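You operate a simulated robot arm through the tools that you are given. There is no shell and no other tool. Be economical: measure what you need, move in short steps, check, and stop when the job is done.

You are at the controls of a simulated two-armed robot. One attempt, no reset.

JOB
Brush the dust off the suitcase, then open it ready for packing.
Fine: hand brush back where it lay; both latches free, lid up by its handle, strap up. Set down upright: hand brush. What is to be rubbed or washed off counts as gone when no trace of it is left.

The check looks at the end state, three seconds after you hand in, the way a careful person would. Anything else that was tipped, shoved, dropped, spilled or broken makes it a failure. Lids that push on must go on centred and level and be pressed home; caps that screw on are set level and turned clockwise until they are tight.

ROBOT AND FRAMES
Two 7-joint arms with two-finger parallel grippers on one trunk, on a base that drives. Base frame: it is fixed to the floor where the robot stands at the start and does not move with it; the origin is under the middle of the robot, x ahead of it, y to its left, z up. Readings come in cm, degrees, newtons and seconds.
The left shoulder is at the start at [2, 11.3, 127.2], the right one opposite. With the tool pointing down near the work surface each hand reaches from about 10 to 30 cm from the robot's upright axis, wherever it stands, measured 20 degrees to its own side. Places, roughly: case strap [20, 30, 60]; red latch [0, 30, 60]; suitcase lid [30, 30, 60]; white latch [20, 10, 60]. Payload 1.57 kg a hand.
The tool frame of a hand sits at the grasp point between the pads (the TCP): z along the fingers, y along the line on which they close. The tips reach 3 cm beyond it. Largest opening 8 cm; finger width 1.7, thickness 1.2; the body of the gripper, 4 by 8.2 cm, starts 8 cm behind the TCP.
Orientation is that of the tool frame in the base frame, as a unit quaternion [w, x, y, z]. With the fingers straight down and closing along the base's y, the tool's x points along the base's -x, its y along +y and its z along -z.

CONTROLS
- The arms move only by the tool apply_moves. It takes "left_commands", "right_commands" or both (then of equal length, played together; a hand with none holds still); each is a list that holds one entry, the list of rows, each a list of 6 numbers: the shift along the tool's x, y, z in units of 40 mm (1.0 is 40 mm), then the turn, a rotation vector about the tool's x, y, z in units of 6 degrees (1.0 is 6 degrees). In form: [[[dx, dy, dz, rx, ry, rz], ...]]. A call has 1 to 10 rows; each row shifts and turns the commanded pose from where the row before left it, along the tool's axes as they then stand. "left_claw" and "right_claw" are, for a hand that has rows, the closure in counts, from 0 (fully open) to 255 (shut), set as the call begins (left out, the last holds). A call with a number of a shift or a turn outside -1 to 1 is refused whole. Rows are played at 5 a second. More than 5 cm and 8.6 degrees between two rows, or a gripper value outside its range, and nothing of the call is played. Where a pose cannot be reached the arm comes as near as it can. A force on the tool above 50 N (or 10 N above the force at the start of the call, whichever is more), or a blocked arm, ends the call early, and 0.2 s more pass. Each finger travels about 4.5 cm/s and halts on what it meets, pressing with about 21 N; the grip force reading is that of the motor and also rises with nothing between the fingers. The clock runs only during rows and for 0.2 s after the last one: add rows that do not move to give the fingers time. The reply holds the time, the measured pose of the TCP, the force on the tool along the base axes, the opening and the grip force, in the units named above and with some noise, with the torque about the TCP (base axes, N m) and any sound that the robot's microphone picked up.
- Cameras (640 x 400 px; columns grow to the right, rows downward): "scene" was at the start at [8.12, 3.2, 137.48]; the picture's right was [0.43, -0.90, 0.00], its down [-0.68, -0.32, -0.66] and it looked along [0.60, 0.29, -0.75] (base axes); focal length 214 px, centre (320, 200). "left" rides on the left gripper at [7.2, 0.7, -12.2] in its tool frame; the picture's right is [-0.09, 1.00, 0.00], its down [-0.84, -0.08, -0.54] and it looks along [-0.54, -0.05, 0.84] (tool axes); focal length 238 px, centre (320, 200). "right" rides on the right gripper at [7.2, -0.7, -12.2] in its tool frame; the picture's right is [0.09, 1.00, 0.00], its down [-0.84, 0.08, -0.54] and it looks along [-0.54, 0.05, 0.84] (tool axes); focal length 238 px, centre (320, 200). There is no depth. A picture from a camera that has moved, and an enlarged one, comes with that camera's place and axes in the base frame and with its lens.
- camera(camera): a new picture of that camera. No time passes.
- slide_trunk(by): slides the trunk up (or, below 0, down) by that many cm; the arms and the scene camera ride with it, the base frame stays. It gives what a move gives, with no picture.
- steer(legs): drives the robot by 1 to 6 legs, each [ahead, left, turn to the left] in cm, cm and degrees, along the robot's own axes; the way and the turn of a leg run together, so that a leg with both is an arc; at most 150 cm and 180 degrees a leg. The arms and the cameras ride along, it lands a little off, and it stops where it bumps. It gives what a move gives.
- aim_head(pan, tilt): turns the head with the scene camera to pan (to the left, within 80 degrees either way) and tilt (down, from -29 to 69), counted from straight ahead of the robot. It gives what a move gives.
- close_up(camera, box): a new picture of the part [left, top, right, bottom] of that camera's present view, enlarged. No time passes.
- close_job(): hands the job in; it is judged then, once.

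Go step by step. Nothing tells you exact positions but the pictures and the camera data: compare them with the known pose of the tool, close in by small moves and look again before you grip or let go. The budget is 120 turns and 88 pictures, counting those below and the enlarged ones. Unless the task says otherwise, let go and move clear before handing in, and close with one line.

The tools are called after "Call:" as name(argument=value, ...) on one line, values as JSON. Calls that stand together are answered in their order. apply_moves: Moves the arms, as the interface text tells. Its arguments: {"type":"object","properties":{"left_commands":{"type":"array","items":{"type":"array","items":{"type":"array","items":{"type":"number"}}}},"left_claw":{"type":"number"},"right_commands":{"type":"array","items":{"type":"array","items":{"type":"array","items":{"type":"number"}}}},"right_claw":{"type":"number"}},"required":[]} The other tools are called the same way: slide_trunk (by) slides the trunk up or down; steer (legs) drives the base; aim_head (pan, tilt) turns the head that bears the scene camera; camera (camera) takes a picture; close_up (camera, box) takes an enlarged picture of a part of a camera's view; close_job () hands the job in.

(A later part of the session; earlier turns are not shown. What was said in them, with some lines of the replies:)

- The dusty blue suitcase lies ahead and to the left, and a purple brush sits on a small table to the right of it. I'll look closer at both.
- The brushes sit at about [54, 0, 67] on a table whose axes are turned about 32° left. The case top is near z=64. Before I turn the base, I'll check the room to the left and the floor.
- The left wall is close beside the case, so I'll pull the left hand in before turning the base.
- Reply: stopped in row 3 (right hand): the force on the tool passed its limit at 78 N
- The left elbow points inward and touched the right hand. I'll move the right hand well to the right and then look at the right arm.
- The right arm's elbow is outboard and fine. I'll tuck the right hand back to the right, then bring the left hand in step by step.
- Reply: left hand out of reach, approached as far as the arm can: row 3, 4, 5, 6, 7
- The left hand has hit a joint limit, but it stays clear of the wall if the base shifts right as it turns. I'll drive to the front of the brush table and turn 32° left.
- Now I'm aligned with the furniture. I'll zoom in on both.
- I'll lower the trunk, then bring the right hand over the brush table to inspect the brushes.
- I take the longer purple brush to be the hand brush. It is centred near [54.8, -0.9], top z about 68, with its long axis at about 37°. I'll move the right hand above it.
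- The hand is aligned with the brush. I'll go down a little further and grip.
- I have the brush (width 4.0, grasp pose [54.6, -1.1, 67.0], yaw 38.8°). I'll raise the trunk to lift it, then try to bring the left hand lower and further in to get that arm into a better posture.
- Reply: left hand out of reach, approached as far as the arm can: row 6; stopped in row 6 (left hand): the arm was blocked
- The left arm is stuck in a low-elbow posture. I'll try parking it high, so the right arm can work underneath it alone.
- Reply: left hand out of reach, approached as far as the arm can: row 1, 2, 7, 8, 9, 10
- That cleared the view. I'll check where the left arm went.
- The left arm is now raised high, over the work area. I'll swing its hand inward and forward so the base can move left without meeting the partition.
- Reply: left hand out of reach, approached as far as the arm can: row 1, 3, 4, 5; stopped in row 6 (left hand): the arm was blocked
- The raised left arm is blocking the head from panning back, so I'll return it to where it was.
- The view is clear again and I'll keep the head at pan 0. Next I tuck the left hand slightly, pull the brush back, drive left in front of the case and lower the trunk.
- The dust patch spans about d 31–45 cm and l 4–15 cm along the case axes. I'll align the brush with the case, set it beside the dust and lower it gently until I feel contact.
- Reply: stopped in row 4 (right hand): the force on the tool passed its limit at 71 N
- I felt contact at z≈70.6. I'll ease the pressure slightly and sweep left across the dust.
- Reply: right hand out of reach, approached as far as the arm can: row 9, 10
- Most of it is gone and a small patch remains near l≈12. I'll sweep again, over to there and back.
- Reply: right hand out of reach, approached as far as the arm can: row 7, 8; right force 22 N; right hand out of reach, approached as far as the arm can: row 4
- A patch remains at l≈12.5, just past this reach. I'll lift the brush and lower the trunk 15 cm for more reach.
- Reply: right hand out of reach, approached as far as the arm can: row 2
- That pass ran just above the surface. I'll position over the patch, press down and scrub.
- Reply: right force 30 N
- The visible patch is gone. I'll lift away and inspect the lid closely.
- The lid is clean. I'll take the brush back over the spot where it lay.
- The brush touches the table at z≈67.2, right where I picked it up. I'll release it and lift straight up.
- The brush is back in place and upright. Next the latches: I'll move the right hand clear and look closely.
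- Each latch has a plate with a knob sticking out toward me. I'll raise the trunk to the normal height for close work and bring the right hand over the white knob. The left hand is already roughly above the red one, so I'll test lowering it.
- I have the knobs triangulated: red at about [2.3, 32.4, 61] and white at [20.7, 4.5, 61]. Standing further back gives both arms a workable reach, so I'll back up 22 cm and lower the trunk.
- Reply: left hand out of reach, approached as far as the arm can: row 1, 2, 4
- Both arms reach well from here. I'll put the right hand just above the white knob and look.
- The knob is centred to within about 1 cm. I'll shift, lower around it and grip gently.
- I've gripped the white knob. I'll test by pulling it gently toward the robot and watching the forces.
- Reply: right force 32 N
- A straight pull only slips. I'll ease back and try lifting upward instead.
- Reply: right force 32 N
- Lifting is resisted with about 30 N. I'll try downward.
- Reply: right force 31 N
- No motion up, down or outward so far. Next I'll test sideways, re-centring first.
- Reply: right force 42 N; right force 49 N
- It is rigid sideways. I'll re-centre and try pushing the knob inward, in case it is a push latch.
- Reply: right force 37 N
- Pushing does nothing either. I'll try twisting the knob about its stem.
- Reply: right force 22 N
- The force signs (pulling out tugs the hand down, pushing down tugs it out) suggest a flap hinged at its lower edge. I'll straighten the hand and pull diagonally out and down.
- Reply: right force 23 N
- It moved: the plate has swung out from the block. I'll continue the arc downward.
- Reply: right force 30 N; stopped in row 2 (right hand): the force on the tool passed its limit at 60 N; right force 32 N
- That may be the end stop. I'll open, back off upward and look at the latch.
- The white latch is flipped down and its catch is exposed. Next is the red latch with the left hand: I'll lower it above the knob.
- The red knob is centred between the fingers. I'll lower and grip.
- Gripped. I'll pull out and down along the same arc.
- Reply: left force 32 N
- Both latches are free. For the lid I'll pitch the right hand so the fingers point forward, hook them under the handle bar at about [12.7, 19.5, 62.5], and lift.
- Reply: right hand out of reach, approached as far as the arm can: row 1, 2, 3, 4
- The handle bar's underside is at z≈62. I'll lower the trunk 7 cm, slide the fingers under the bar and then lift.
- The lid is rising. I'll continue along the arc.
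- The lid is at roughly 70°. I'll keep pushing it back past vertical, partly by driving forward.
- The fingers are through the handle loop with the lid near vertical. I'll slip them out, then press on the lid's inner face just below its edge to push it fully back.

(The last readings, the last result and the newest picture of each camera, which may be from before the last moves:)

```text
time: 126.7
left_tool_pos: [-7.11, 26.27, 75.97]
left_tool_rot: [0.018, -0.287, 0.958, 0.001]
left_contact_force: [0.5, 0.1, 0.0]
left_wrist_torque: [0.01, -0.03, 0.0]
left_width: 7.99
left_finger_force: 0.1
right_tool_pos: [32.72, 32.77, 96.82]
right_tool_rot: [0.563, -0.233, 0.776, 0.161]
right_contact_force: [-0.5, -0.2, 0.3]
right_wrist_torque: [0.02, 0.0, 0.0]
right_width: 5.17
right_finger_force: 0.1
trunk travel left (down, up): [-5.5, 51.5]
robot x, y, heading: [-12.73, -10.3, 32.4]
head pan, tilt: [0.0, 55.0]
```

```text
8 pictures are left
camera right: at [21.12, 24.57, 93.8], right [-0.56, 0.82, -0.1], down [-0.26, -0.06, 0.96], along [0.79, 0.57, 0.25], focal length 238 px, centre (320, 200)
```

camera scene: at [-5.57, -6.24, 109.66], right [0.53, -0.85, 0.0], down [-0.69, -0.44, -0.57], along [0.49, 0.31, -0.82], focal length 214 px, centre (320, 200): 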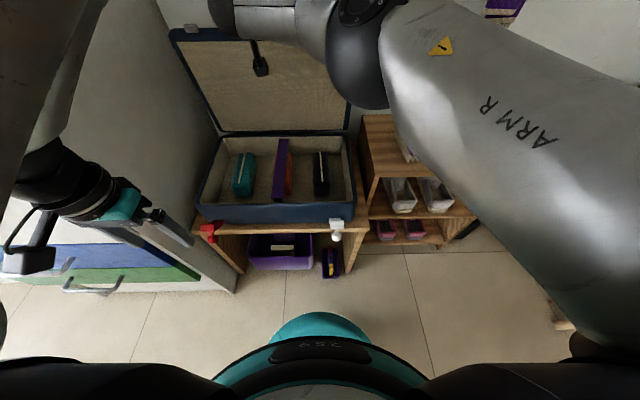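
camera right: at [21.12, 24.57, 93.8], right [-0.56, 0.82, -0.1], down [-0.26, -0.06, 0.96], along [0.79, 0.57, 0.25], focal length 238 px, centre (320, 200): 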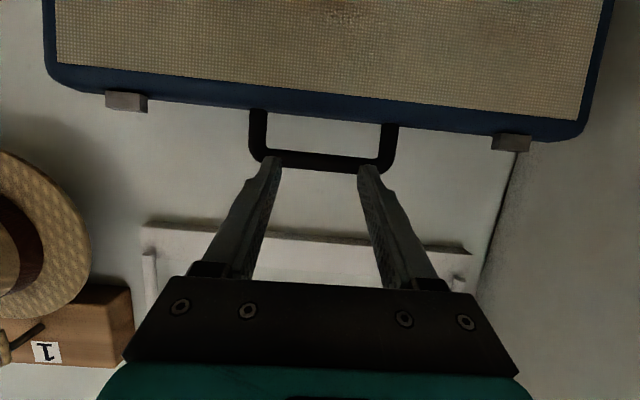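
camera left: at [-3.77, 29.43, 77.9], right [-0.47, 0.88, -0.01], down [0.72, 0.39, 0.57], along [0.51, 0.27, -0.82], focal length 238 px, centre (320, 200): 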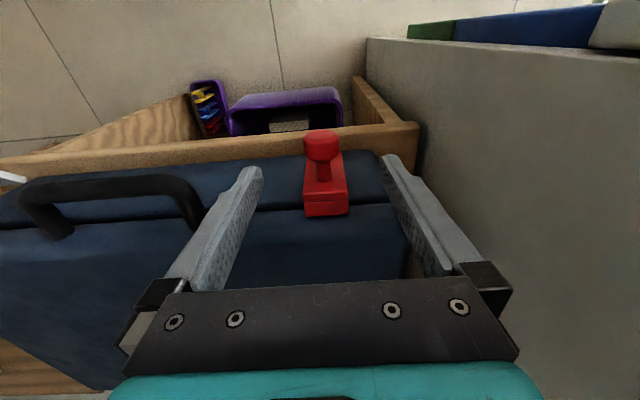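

The lid stays up by itself at about vertical. I'll give it a gentle extra push at its inner face to be sure it is fully open.

Call:
apply_moves(right_commands=[[[0.4, 0, 0.12, 0, 0, 0], [0.4, 0, 0.12, 0, 0, 0], [0.4, 0, 0.12, 0, 0, 0], [0.4, 0, 0.12, 0, 0, 0], [-0.08, 0, 0.24, 0, 0, 0], [-0.08, 0, 0.24, 0, 0, 0], [-0.08, 0, 0.24, 0, 0, 0], [-0.08, 0, 0.24, 0, 0, 0], [-0.08, 0, 0.24, 0, 0, 0], [0, 0, 0, 0, 0, 0]]])

Call:
apply_moves(right_commands=[[[-0.08, 0, 0.24, 0, 0, 0], [-0.08, 0, 0.24, 0, 0, 0], [-0.08, 0, 0.24, 0, 0, 0], [-0.08, 0, 0.24, 0, 0, 0], [-0.08, 0, 0.24, 0, 0, 0], [0, 0, 0, 0, 0, 0]]])

```text
time: 128.9
left_tool_pos: [-7.12, 26.22, 76.04]
left_tool_rot: [0.019, -0.287, 0.958, 0.001]
left_contact_force: [-0.4, 0.1, -0.9]
left_wrist_torque: [-0.01, -0.01, 0.01]
left_width: 8.02
left_finger_force: 0.1
right_tool_pos: [36.61, 35.23, 90.08]
right_tool_rot: [0.562, -0.233, 0.777, 0.159]
right_contact_force: [-0.7, -0.1, 0.7]
right_wrist_torque: [0.02, 0.01, 0.04]
right_width: 5.18
right_finger_force: 0.2
trunk travel left (down, up): [-5.5, 51.5]
robot x, y, heading: [-12.56, -10.25, 32.3]
head pan, tilt: [0.0, 55.0]
```

```text
time: 130.3
left_tool_pos: [-7.05, 26.28, 76.01]
left_tool_rot: [0.018, -0.288, 0.958, 0.001]
left_contact_force: [-0.1, 0.1, 0.1]
left_wrist_torque: [0.01, -0.02, -0.01]
left_width: 8.01
left_finger_force: 0.1
right_tool_pos: [39.22, 36.95, 89.99]
right_tool_rot: [0.563, -0.231, 0.778, 0.158]
right_contact_force: [-0.2, 0.2, -0.2]
right_wrist_torque: [0.01, 0.0, 0.03]
right_width: 5.2
right_finger_force: 0.0
right hand out of reach, approached as far as the arm can: row 4, 5
trunk travel left (down, up): [-5.5, 51.5]
robot x, y, heading: [-12.03, -10.38, 32.0]
head pan, tilt: [0.0, 55.0]
```

There is no contact even at d≈55.7, so the lid is at or beyond vertical. Now the strap: I'll retract the right hand and look inside the case.

Call:
apply_moves(right_commands=[[[-0.1, 0, -0.8, 0, 0, 0], [-0.1, 0, -0.8, 0, 0, 0], [-0.1, 0, -0.8, 0, 0, 0], [-0.1, -0.3, -0.8, 0, 0, 0], [-0.1, -0.5, -0.8, 0, 0, 0], [-0.1, -0.5, -0.8, 0, 0, 0], [-0.1, -0.5, -0.8, 0, 0, 0]]])

Call:
close_up(camera="scene", box=[190, 120, 370, 240])

```text
time: 131.9
left_tool_pos: [-7.1, 26.31, 76.05]
left_tool_rot: [0.019, -0.287, 0.958, 0.001]
left_contact_force: [0.2, -0.2, -0.6]
left_wrist_torque: [-0.01, -0.03, 0.0]
left_width: 7.99
left_finger_force: 0.1
right_tool_pos: [26.1, 20.06, 99.8]
right_tool_rot: [0.563, -0.232, 0.778, 0.159]
right_contact_force: [0.5, 0.5, -0.1]
right_wrist_torque: [-0.03, -0.01, 0.0]
right_width: 5.2
right_finger_force: 0.0
trunk travel left (down, up): [-5.5, 51.5]
robot x, y, heading: [-12.36, -10.33, 32.3]
head pan, tilt: [0.0, 55.0]
```

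```text
3.33 times, centred on (280, 180) of scene
camera zoom: at [-5.44, -6.17, 109.64], right [0.53, -0.85, 0.0], down [-0.69, -0.44, -0.57], along [0.49, 0.31, -0.82], focal length 715 px, centre (453, 267)
```

zoom: 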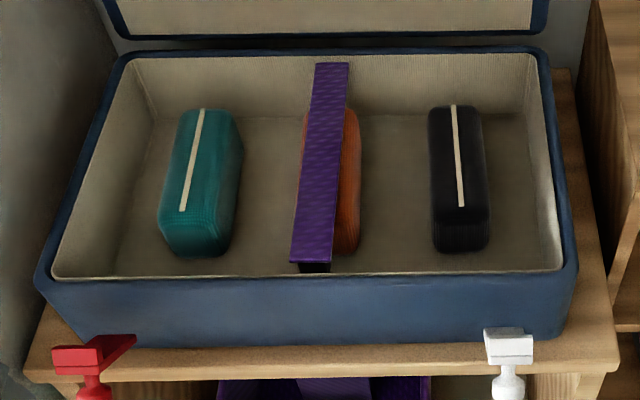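

The strap is a purple band across the middle, its free end toward me at about d≈27.5, l≈9.7, z≈61. I'll reposition the base a little, tilt the right hand back down and look from above.

Call:
steer(legs=[[4, 5, 0]])

Call:
apply_moves(right_commands=[[[0, 0.1, -0.4, 0, 1, 0], [0, 0.1, -0.4, 0, 1, 0], [0, 0.1, -0.4, 0, 1, 0], [0, 0.1, 0, 0, 1, 0], [0, 0, 0, 0, 1, 0], [0, 0, 0.3, 0, 1, 0], [0, 0, 0.4, 0, 1, 0], [0, 0, 0.6, 0, 1, 0], [0, 0, 0.6, 0, 0, 0]]], right_claw=60)

Call:
camera(camera="right")

```text
time: 132.8
left_tool_pos: [-6.45, 32.51, 75.98]
left_tool_rot: [0.018, -0.287, 0.958, 0.001]
left_contact_force: [-0.2, -0.4, -0.3]
left_wrist_torque: [0.02, -0.01, -0.01]
left_width: 8.0
left_finger_force: 0.1
right_tool_pos: [26.82, 26.42, 99.82]
right_tool_rot: [0.563, -0.232, 0.777, 0.16]
right_contact_force: [0.1, 0.6, -0.5]
right_wrist_torque: [0.01, -0.02, 0.01]
right_width: 5.19
right_finger_force: 0.0
trunk travel left (down, up): [-5.5, 51.5]
robot x, y, heading: [-11.79, -4.02, 32.3]
head pan, tilt: [0.0, 55.0]
```

```text
time: 133.7
left_tool_pos: [-6.31, 32.88, 76.29]
left_tool_rot: [0.029, -0.297, 0.955, -0.001]
left_contact_force: [0.5, 0.2, 0.4]
left_wrist_torque: [0.0, 0.0, -0.01]
left_width: 8.0
left_finger_force: 0.0
right_tool_pos: [25.93, 22.29, 95.95]
right_tool_rot: [0.427, -0.261, 0.865, 0.028]
right_contact_force: [0.2, 0.4, 0.6]
right_wrist_torque: [0.0, 0.03, -0.02]
right_width: 6.1
right_finger_force: 0.0
trunk travel left (down, up): [-5.5, 51.5]
robot x, y, heading: [-11.29, -3.99, 31.9]
head pan, tilt: [0.0, 55.0]
stopped in row 4 (right hand): the arm was blocked; the commanded pose is now the measured one
```

```text
6 pictures are left
camera right: at [13.64, 15.17, 98.47], right [-0.52, 0.82, -0.24], down [-0.01, 0.28, 0.96], along [0.85, 0.5, -0.13], focal length 238 px, centre (320, 200)
```

right: 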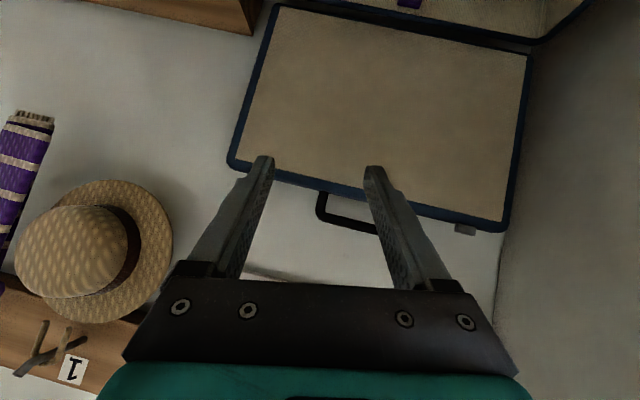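

The right arm brushed the left arm. I'll move the left arm back and out, and the right hand to the right, before finishing the tilt.

Call:
apply_moves(left_commands=[[[0.5, 0, 0, 0, 0, 0], [0.5, 0.2, 0, 0, 0, 0], [0.5, 0.4, 0, 0, 0, 0], [0.3, 0.5, 0, 0, 0, 0], [0, 0.5, 0, 0, 0, 0], [0, 0.5, 0, 0, 0, 0]]], right_commands=[[[0, -0.4, 0.2, 0, 0, 0], [0, -0.5, 0.3, 0, 0, 0], [0, -0.5, 0.3, 0, 0, 0], [0, -0.5, 0, 0, 0, 0], [0, -0.5, 0, 0, 0, 0], [0, 0, 0, 0, 0, 0]]])

Call:
apply_moves(right_commands=[[[0, 0, 0, 0, 1, 0], [0, 0, 0, 0, 1, 0], [0, 0, 0, 0, 1, 0], [0, 0, 0, 0, 1, 0], [0, 0, 0, 0, 1, 0]]])

Call:
camera(camera="scene")

```text
time: 135.1
left_tool_pos: [-15.98, 38.28, 75.43]
left_tool_rot: [0.03, -0.297, 0.954, -0.001]
left_contact_force: [-0.3, 0.3, 0.5]
left_wrist_torque: [0.0, 0.01, 0.02]
left_width: 8.0
left_finger_force: 0.0
left hand out of reach, approached as far as the arm can: row 1, 2, 3
right_tool_pos: [32.81, 14.78, 95.56]
right_tool_rot: [0.429, -0.261, 0.865, 0.029]
right_contact_force: [0.9, -0.4, 0.0]
right_wrist_torque: [0.0, -0.04, 0.01]
right_width: 6.13
right_finger_force: 0.1
trunk travel left (down, up): [-5.5, 51.5]
robot x, y, heading: [-11.63, -3.83, 32.2]
head pan, tilt: [0.0, 55.0]
```

```text
time: 136.3
left_tool_pos: [-15.84, 38.39, 75.44]
left_tool_rot: [0.029, -0.297, 0.954, -0.001]
left_contact_force: [0.3, -0.2, 0.7]
left_wrist_torque: [0.02, 0.01, 0.04]
left_width: 8.01
left_finger_force: 0.0
right_tool_pos: [32.76, 14.87, 95.64]
right_tool_rot: [0.188, -0.261, 0.946, -0.04]
right_contact_force: [-0.6, 0.1, -0.7]
right_wrist_torque: [-0.01, -0.04, 0.01]
right_width: 6.13
right_finger_force: 0.1
trunk travel left (down, up): [-5.5, 51.5]
robot x, y, heading: [-11.72, -3.8, 32.1]
head pan, tilt: [0.0, 55.0]
```

```text
5 pictures are left
camera scene: at [-4.72, 0.09, 109.63], right [0.53, -0.85, 0.0], down [-0.69, -0.44, -0.57], along [0.49, 0.31, -0.82], focal length 214 px, centre (320, 200)
```

scene: 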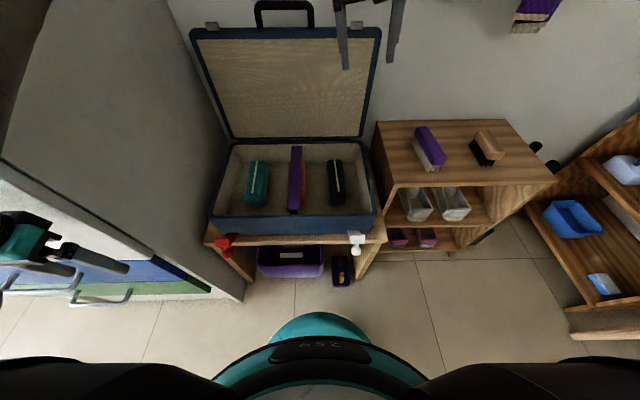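

The view is clear and the lid stands open. I'll correct a small roll in the right hand, then bring it over the strap's free end.

Call:
apply_moves(right_commands=[[[0, 0, 0, -0.9, 0, 0], [0, 0, 0, -0.87, 0, 0], [0, 0.72, 0, 0, 0, 0], [0, 0.72, 0, 0, 0, 0], [0, 0.72, 0, 0, 0, 0], [0, 0.72, 0, 0, 0, 0], [0, 0.72, 0, 0, 0, 0], [0, 0, 0, 0, 0, 0]]])

Call:
apply_moves(right_commands=[[[0.55, 0, 0.75, 0, 0, 0], [0.55, 0, 0.75, 0, 0, 0], [0.55, 0, 0.75, 0, 0, 0], [0.55, 0, 0.75, 0, 0, 0], [0.55, 0, 0.75, 0, 0, 0], [0.55, 0, 0.75, 0, 0, 0], [0.4, 0, 0.5, 0, 0, 0], [0, 0, 0, 0, 0, 0]]])

Call:
camera(camera="right")

```text
time: 138.1
left_tool_pos: [-15.91, 38.36, 75.4]
left_tool_rot: [0.029, -0.297, 0.954, 0.0]
left_contact_force: [-0.7, 0.1, -0.1]
left_wrist_torque: [0.01, 0.0, -0.03]
left_width: 8.03
left_finger_force: 0.0
right_tool_pos: [24.83, 26.98, 95.52]
right_tool_rot: [0.166, -0.276, 0.945, 0.048]
right_contact_force: [0.0, 0.1, 0.5]
right_wrist_torque: [-0.02, 0.04, 0.03]
right_width: 6.09
right_finger_force: 0.0
trunk travel left (down, up): [-5.5, 51.5]
robot x, y, heading: [-11.9, -4.59, 32.2]
head pan, tilt: [0.0, 55.0]
```

```text
time: 139.9
left_tool_pos: [-15.9, 38.36, 75.44]
left_tool_rot: [0.03, -0.297, 0.954, -0.001]
left_contact_force: [-0.4, -0.5, -0.3]
left_wrist_torque: [-0.04, 0.02, -0.01]
left_width: 7.98
left_finger_force: 0.0
right_tool_pos: [19.11, 22.84, 71.78]
right_tool_rot: [0.164, -0.277, 0.945, 0.049]
right_contact_force: [-0.1, -0.2, -0.3]
right_wrist_torque: [-0.01, 0.0, -0.01]
right_width: 6.13
right_finger_force: 0.0
trunk travel left (down, up): [-5.5, 51.5]
robot x, y, heading: [-11.89, -3.95, 32.0]
head pan, tilt: [0.0, 55.0]
```

```text
4 pictures are left
camera right: at [10.13, 16.33, 80.88], right [-0.61, 0.79, -0.03], down [0.47, 0.39, 0.79], along [0.64, 0.47, -0.61], focal length 238 px, centre (320, 200)
```

right: 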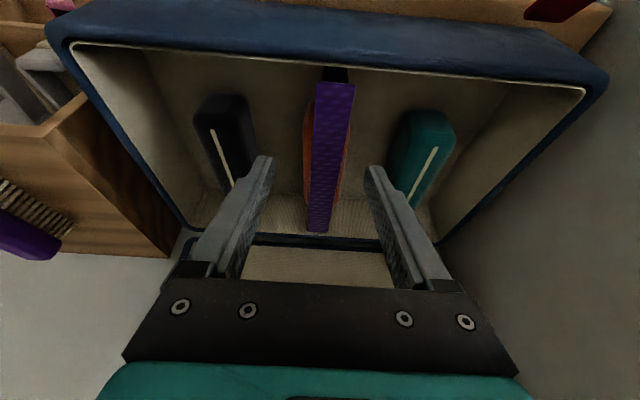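

The strap's front end is right below the hand. I'll descend around it and grip.

Call:
apply_moves(right_commands=[[[0.17, 0.06, 0.45, 0, 0, 0], [0.17, 0.06, 0.45, 0, 0, 0], [0.17, 0.05, 0.45, 0, 0, 0], [0.17, 0, 0.45, 0, 0, 0], [0.17, 0, 0.4, 0, 0, 0], [0, 0, 0, 0, 0, 0]]])

Call:
apply_moves(right_commands=[[[0, 0, 0, 0, 0, 0], [0, 0, 0, 0, 0, 0], [0, 0, 0, 0, 0, 0], [0, 0, 0, 0, 0, 0], [0, 0, 0, 0, 0, 0], [0, 0, 0, 0, 0, 0]]], right_claw=255)

```text
time: 141.3
left_tool_pos: [-15.82, 38.26, 75.48]
left_tool_rot: [0.03, -0.298, 0.954, -0.001]
left_contact_force: [-0.2, 0.6, -0.4]
left_wrist_torque: [-0.02, 0.0, 0.0]
left_width: 7.97
left_finger_force: 0.0
right_tool_pos: [18.37, 23.47, 62.32]
right_tool_rot: [0.165, -0.276, 0.946, 0.048]
right_contact_force: [-0.3, -0.3, -0.6]
right_wrist_torque: [0.04, 0.01, 0.01]
right_width: 6.11
right_finger_force: 0.0
trunk travel left (down, up): [-5.5, 51.5]
robot x, y, heading: [-11.79, -4.29, 32.5]
head pan, tilt: [0.0, 55.0]
```

```text
time: 142.7
left_tool_pos: [-15.86, 38.41, 75.4]
left_tool_rot: [0.03, -0.297, 0.954, -0.001]
left_contact_force: [-0.5, -0.8, -0.4]
left_wrist_torque: [-0.01, -0.01, 0.0]
left_width: 8.02
left_finger_force: 0.1
right_tool_pos: [18.37, 23.63, 62.26]
right_tool_rot: [0.164, -0.278, 0.945, 0.049]
right_contact_force: [-2.1, 5.2, -0.2]
right_wrist_torque: [0.39, 0.15, 0.63]
right_width: 3.5
right_finger_force: 42.2
trunk travel left (down, up): [-5.5, 51.5]
robot x, y, heading: [-11.86, -4.17, 31.9]
head pan, tilt: [0.0, 55.0]
```

I'm gripping at width 3.5, which matches the strap. Lifting slightly as a test.

Call:
apply_moves(right_commands=[[[-0.08, 0, -0.23, 0, 0, 0], [-0.08, 0, -0.23, 0, 0, 0], [-0.09, 0, -0.23, 0, 0, 0], [-0.1, 0, -0.23, 0, 0, 0], [0, 0, 0, 0, 0, 0]]])

Call:
close_up(camera="scene", box=[200, 90, 400, 230])

```text
time: 143.9
left_tool_pos: [-15.81, 38.41, 75.39]
left_tool_rot: [0.029, -0.297, 0.955, -0.001]
left_contact_force: [-0.2, -0.2, 0.5]
left_wrist_torque: [0.03, 0.01, 0.0]
left_width: 8.02
left_finger_force: 0.2
right_tool_pos: [18.63, 23.68, 66.18]
right_tool_rot: [0.164, -0.277, 0.945, 0.05]
right_contact_force: [0.8, 18.8, -6.1]
right_wrist_torque: [-0.12, 0.78, 0.41]
right_width: 3.52
right_finger_force: 42.3
trunk travel left (down, up): [-5.5, 51.5]
robot x, y, heading: [-11.91, -4.16, 32.3]
head pan, tilt: [0.0, 55.0]
```

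```text
2.86 times, centred on (300, 160) of scene
camera zoom: at [-4.68, 0.24, 109.62], right [0.53, -0.85, 0.0], down [-0.69, -0.44, -0.57], along [0.49, 0.3, -0.82], focal length 613 px, centre (377, 314)
```

zoom: 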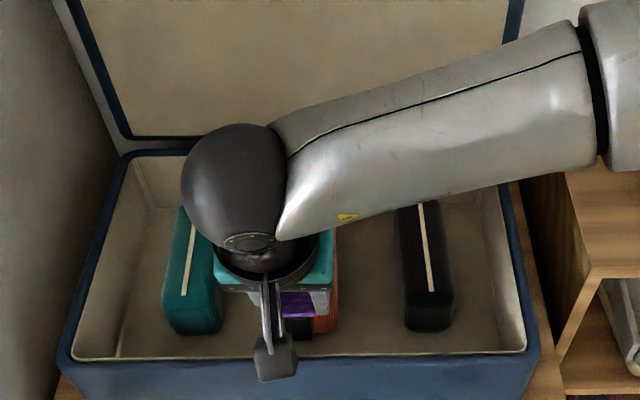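

The strap's front end is rising and hinges at the back. I'll continue along its arc.

Call:
apply_moves(right_commands=[[[-0.37, 0, -0.42, 0, 0, 0], [-0.31, 0, -0.42, 0, 0, 0], [-0.35, 0, -0.39, 0, 0, 0], [-0.38, 0, -0.36, 0, 0, 0], [-0.41, 0, -0.325, 0, 0, 0], [-0.44, 0, -0.29, 0, 0, 0], [-0.46, 0, -0.25, 0, 0, 0], [-0.48, 0, -0.21, 0, 0, 0], [0, 0, 0, 0, 0, 0]]])

```text
time: 145.9
left_tool_pos: [-16.01, 38.29, 75.36]
left_tool_rot: [0.03, -0.298, 0.954, 0.001]
left_contact_force: [0.0, 0.6, 0.3]
left_wrist_torque: [-0.01, 0.0, -0.02]
left_width: 8.0
left_finger_force: 0.1
right_tool_pos: [25.4, 28.2, 80.83]
right_tool_rot: [0.164, -0.277, 0.945, 0.049]
right_contact_force: [-15.2, 2.8, 5.8]
right_wrist_torque: [-0.41, 1.1, 0.71]
right_width: 3.48
right_finger_force: 42.6
trunk travel left (down, up): [-5.5, 51.5]
robot x, y, heading: [-11.8, -3.88, 32.1]
head pan, tilt: [0.0, 55.0]
```

Call:
apply_moves(right_commands=[[[-0.47, 0, -0.18, 0, -1, 0], [-0.52, 0, -0.07, 0, -1, 0], [-0.52, 0, 0.03, 0, -1, 0], [-0.51, 0, 0.13, 0, -1, 0], [0, 0, 0, 0, 0, 0]]])

```text
time: 147.1
left_tool_pos: [-15.98, 38.46, 75.41]
left_tool_rot: [0.03, -0.297, 0.954, -0.001]
left_contact_force: [-0.3, 0.0, 0.2]
left_wrist_torque: [0.0, -0.02, 0.01]
left_width: 8.01
left_finger_force: 0.0
right_tool_pos: [31.32, 32.15, 84.97]
right_tool_rot: [0.358, -0.261, 0.89, 0.106]
right_contact_force: [-13.2, 10.0, 1.0]
right_wrist_torque: [-0.16, 1.3, 0.47]
right_width: 3.5
right_finger_force: 42.4
trunk travel left (down, up): [-5.5, 51.5]
robot x, y, heading: [-11.85, -4.27, 32.3]
head pan, tilt: [0.0, 55.0]
```

Call:
apply_moves(right_commands=[[[-0.45, 0, 0.24, 0, -1, 0], [-0.4, 0, 0.34, 0, -1, 0], [-0.32, 0, 0.42, 0, -1, 0], [-0.26, 0, 0.44, 0, 0, 0], [0, 0, 0, 0, 0, 0]]])

Call:
camera(camera="scene")

```text
time: 148.3
left_tool_pos: [-15.97, 38.32, 75.42]
left_tool_rot: [0.03, -0.297, 0.954, -0.002]
left_contact_force: [0.6, -0.1, -0.8]
left_wrist_torque: [-0.02, -0.01, 0.0]
left_width: 8.01
left_finger_force: 0.1
right_tool_pos: [38.1, 36.53, 86.1]
right_tool_rot: [0.492, -0.243, 0.823, 0.145]
right_contact_force: [-11.7, 13.2, 2.9]
right_wrist_torque: [-0.17, 0.68, -0.06]
right_width: 3.53
right_finger_force: 41.7
trunk travel left (down, up): [-5.5, 51.5]
robot x, y, heading: [-11.69, -4.01, 32.3]
head pan, tilt: [0.0, 55.0]
```

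```text
2 pictures are left
camera scene: at [-4.83, 0.19, 109.64], right [0.53, -0.85, 0.0], down [-0.69, -0.44, -0.57], along [0.49, 0.3, -0.82], focal length 214 px, centre (320, 200)
```

scene: 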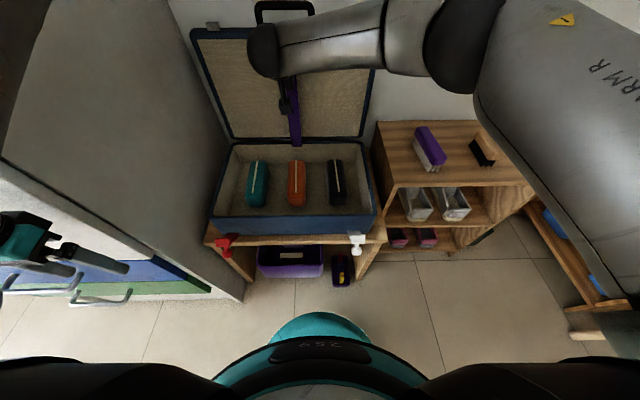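

The strap stands about vertical. I'll nudge it slightly further back, release and withdraw.

Call:
apply_moves(right_commands=[[[-0.09, 0, 0.16, 0, 0, 0], [-0.09, 0, 0.16, 0, 0, 0], [0, 0, 0, 0, 0, 0]]])

Call:
apply_moves(right_commands=[[[0, 0, 0, 0, 0, 0], [0, 0, 0, 0, 0, 0], [0, 0, 0, 0, 0, 0], [0, 0, -0.5, 0, 0, 0], [0, 0, -0.7, 0, 0, 0], [0, 0, -0.7, 0, 0, 0], [0, -0.3, -0.7, 0, 0, 0], [0, -0.6, -0.5, 0, 0, 0], [0, -0.7, 0, 0, 0, 0], [0, -0.7, 0, 0, 0, 0]]], right_claw=60)

Call:
camera(camera="scene")

```text
time: 149.1
left_tool_pos: [-15.9, 38.27, 75.29]
left_tool_rot: [0.031, -0.297, 0.954, 0.0]
left_contact_force: [0.3, 0.0, 0.0]
left_wrist_torque: [-0.04, 0.0, 0.01]
left_width: 7.99
left_finger_force: 0.0
right_tool_pos: [39.21, 37.3, 86.13]
right_tool_rot: [0.492, -0.243, 0.824, 0.144]
right_contact_force: [-20.1, 3.6, 1.9]
right_wrist_torque: [-0.31, 0.75, 0.09]
right_width: 3.51
right_finger_force: 42.3
trunk travel left (down, up): [-5.5, 51.5]
robot x, y, heading: [-11.76, -4.14, 32.5]
head pan, tilt: [0.0, 55.0]
```

```text
time: 151.3
left_tool_pos: [-15.92, 38.34, 75.39]
left_tool_rot: [0.029, -0.297, 0.954, -0.001]
left_contact_force: [0.3, 0.9, 0.8]
left_wrist_torque: [-0.05, 0.0, -0.01]
left_width: 8.0
left_finger_force: 0.0
right_tool_pos: [35.46, 23.59, 92.01]
right_tool_rot: [0.493, -0.241, 0.823, 0.145]
right_contact_force: [-0.9, 0.4, 0.3]
right_wrist_torque: [0.01, 0.02, -0.01]
right_width: 6.12
right_finger_force: 0.0
trunk travel left (down, up): [-5.5, 51.5]
robot x, y, heading: [-11.71, -3.92, 32.3]
head pan, tilt: [0.0, 55.0]
```

```text
1 pictures are left
camera scene: at [-4.72, 0.08, 109.63], right [0.53, -0.85, 0.0], down [-0.69, -0.44, -0.57], along [0.49, 0.31, -0.82], focal length 214 px, centre (320, 200)
```

scene: 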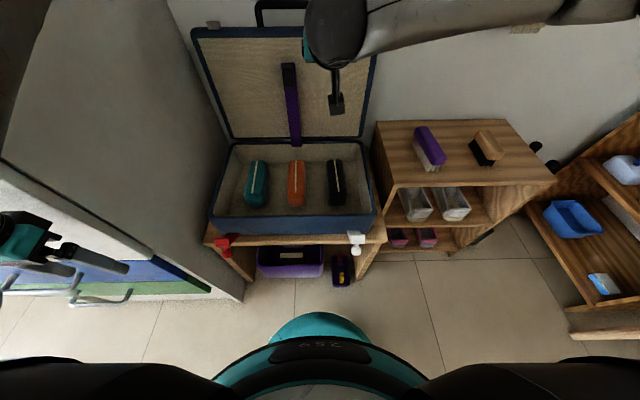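

Strap and lid stay up, both latches are free, the brush is back in its place and the contents are undisturbed. I'll move the right hand a bit further clear.

Call:
apply_moves(right_commands=[[[0, -0.3, -0.5, 0, 0, 0], [0, -0.3, -0.5, 0, 0, 0], [0, -0.3, -0.5, 0, 0, 0], [0, 0, 0, 0, 0, 0]]])

Call:
camera(camera="scene")

```text
time: 152.3
left_tool_pos: [-15.81, 38.34, 75.36]
left_tool_rot: [0.029, -0.296, 0.955, -0.001]
left_contact_force: [0.2, -0.1, -1.1]
left_wrist_torque: [0.01, -0.03, -0.02]
left_width: 8.01
left_finger_force: 0.1
right_tool_pos: [32.8, 17.51, 94.88]
right_tool_rot: [0.494, -0.24, 0.824, 0.143]
right_contact_force: [-0.2, -0.5, -0.3]
right_wrist_torque: [-0.01, 0.0, 0.01]
right_width: 6.14
right_finger_force: 0.2
trunk travel left (down, up): [-5.5, 51.5]
robot x, y, heading: [-11.71, -3.99, 32.3]
head pan, tilt: [0.0, 55.0]
```

```text
0 pictures are left
camera scene: at [-4.73, 0.08, 109.63], right [0.53, -0.85, 0.0], down [-0.69, -0.44, -0.57], along [0.49, 0.31, -0.82], focal length 214 px, centre (320, 200)
```

scene: 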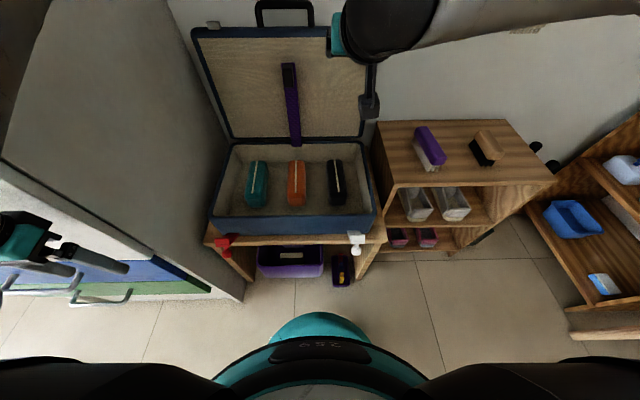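

Everything is in its end state and both hands are clear, so I'm handing in.

Call:
close_job()

```text
The job is handed in.
```

The dust is brushed off the suitcase and the purple brush is back where it lay, standing upright. Both latches are free, and the lid and strap are up. I used the longer purple brush rather than the wooden one beside it; nothing in the scene said which was the hand brush.
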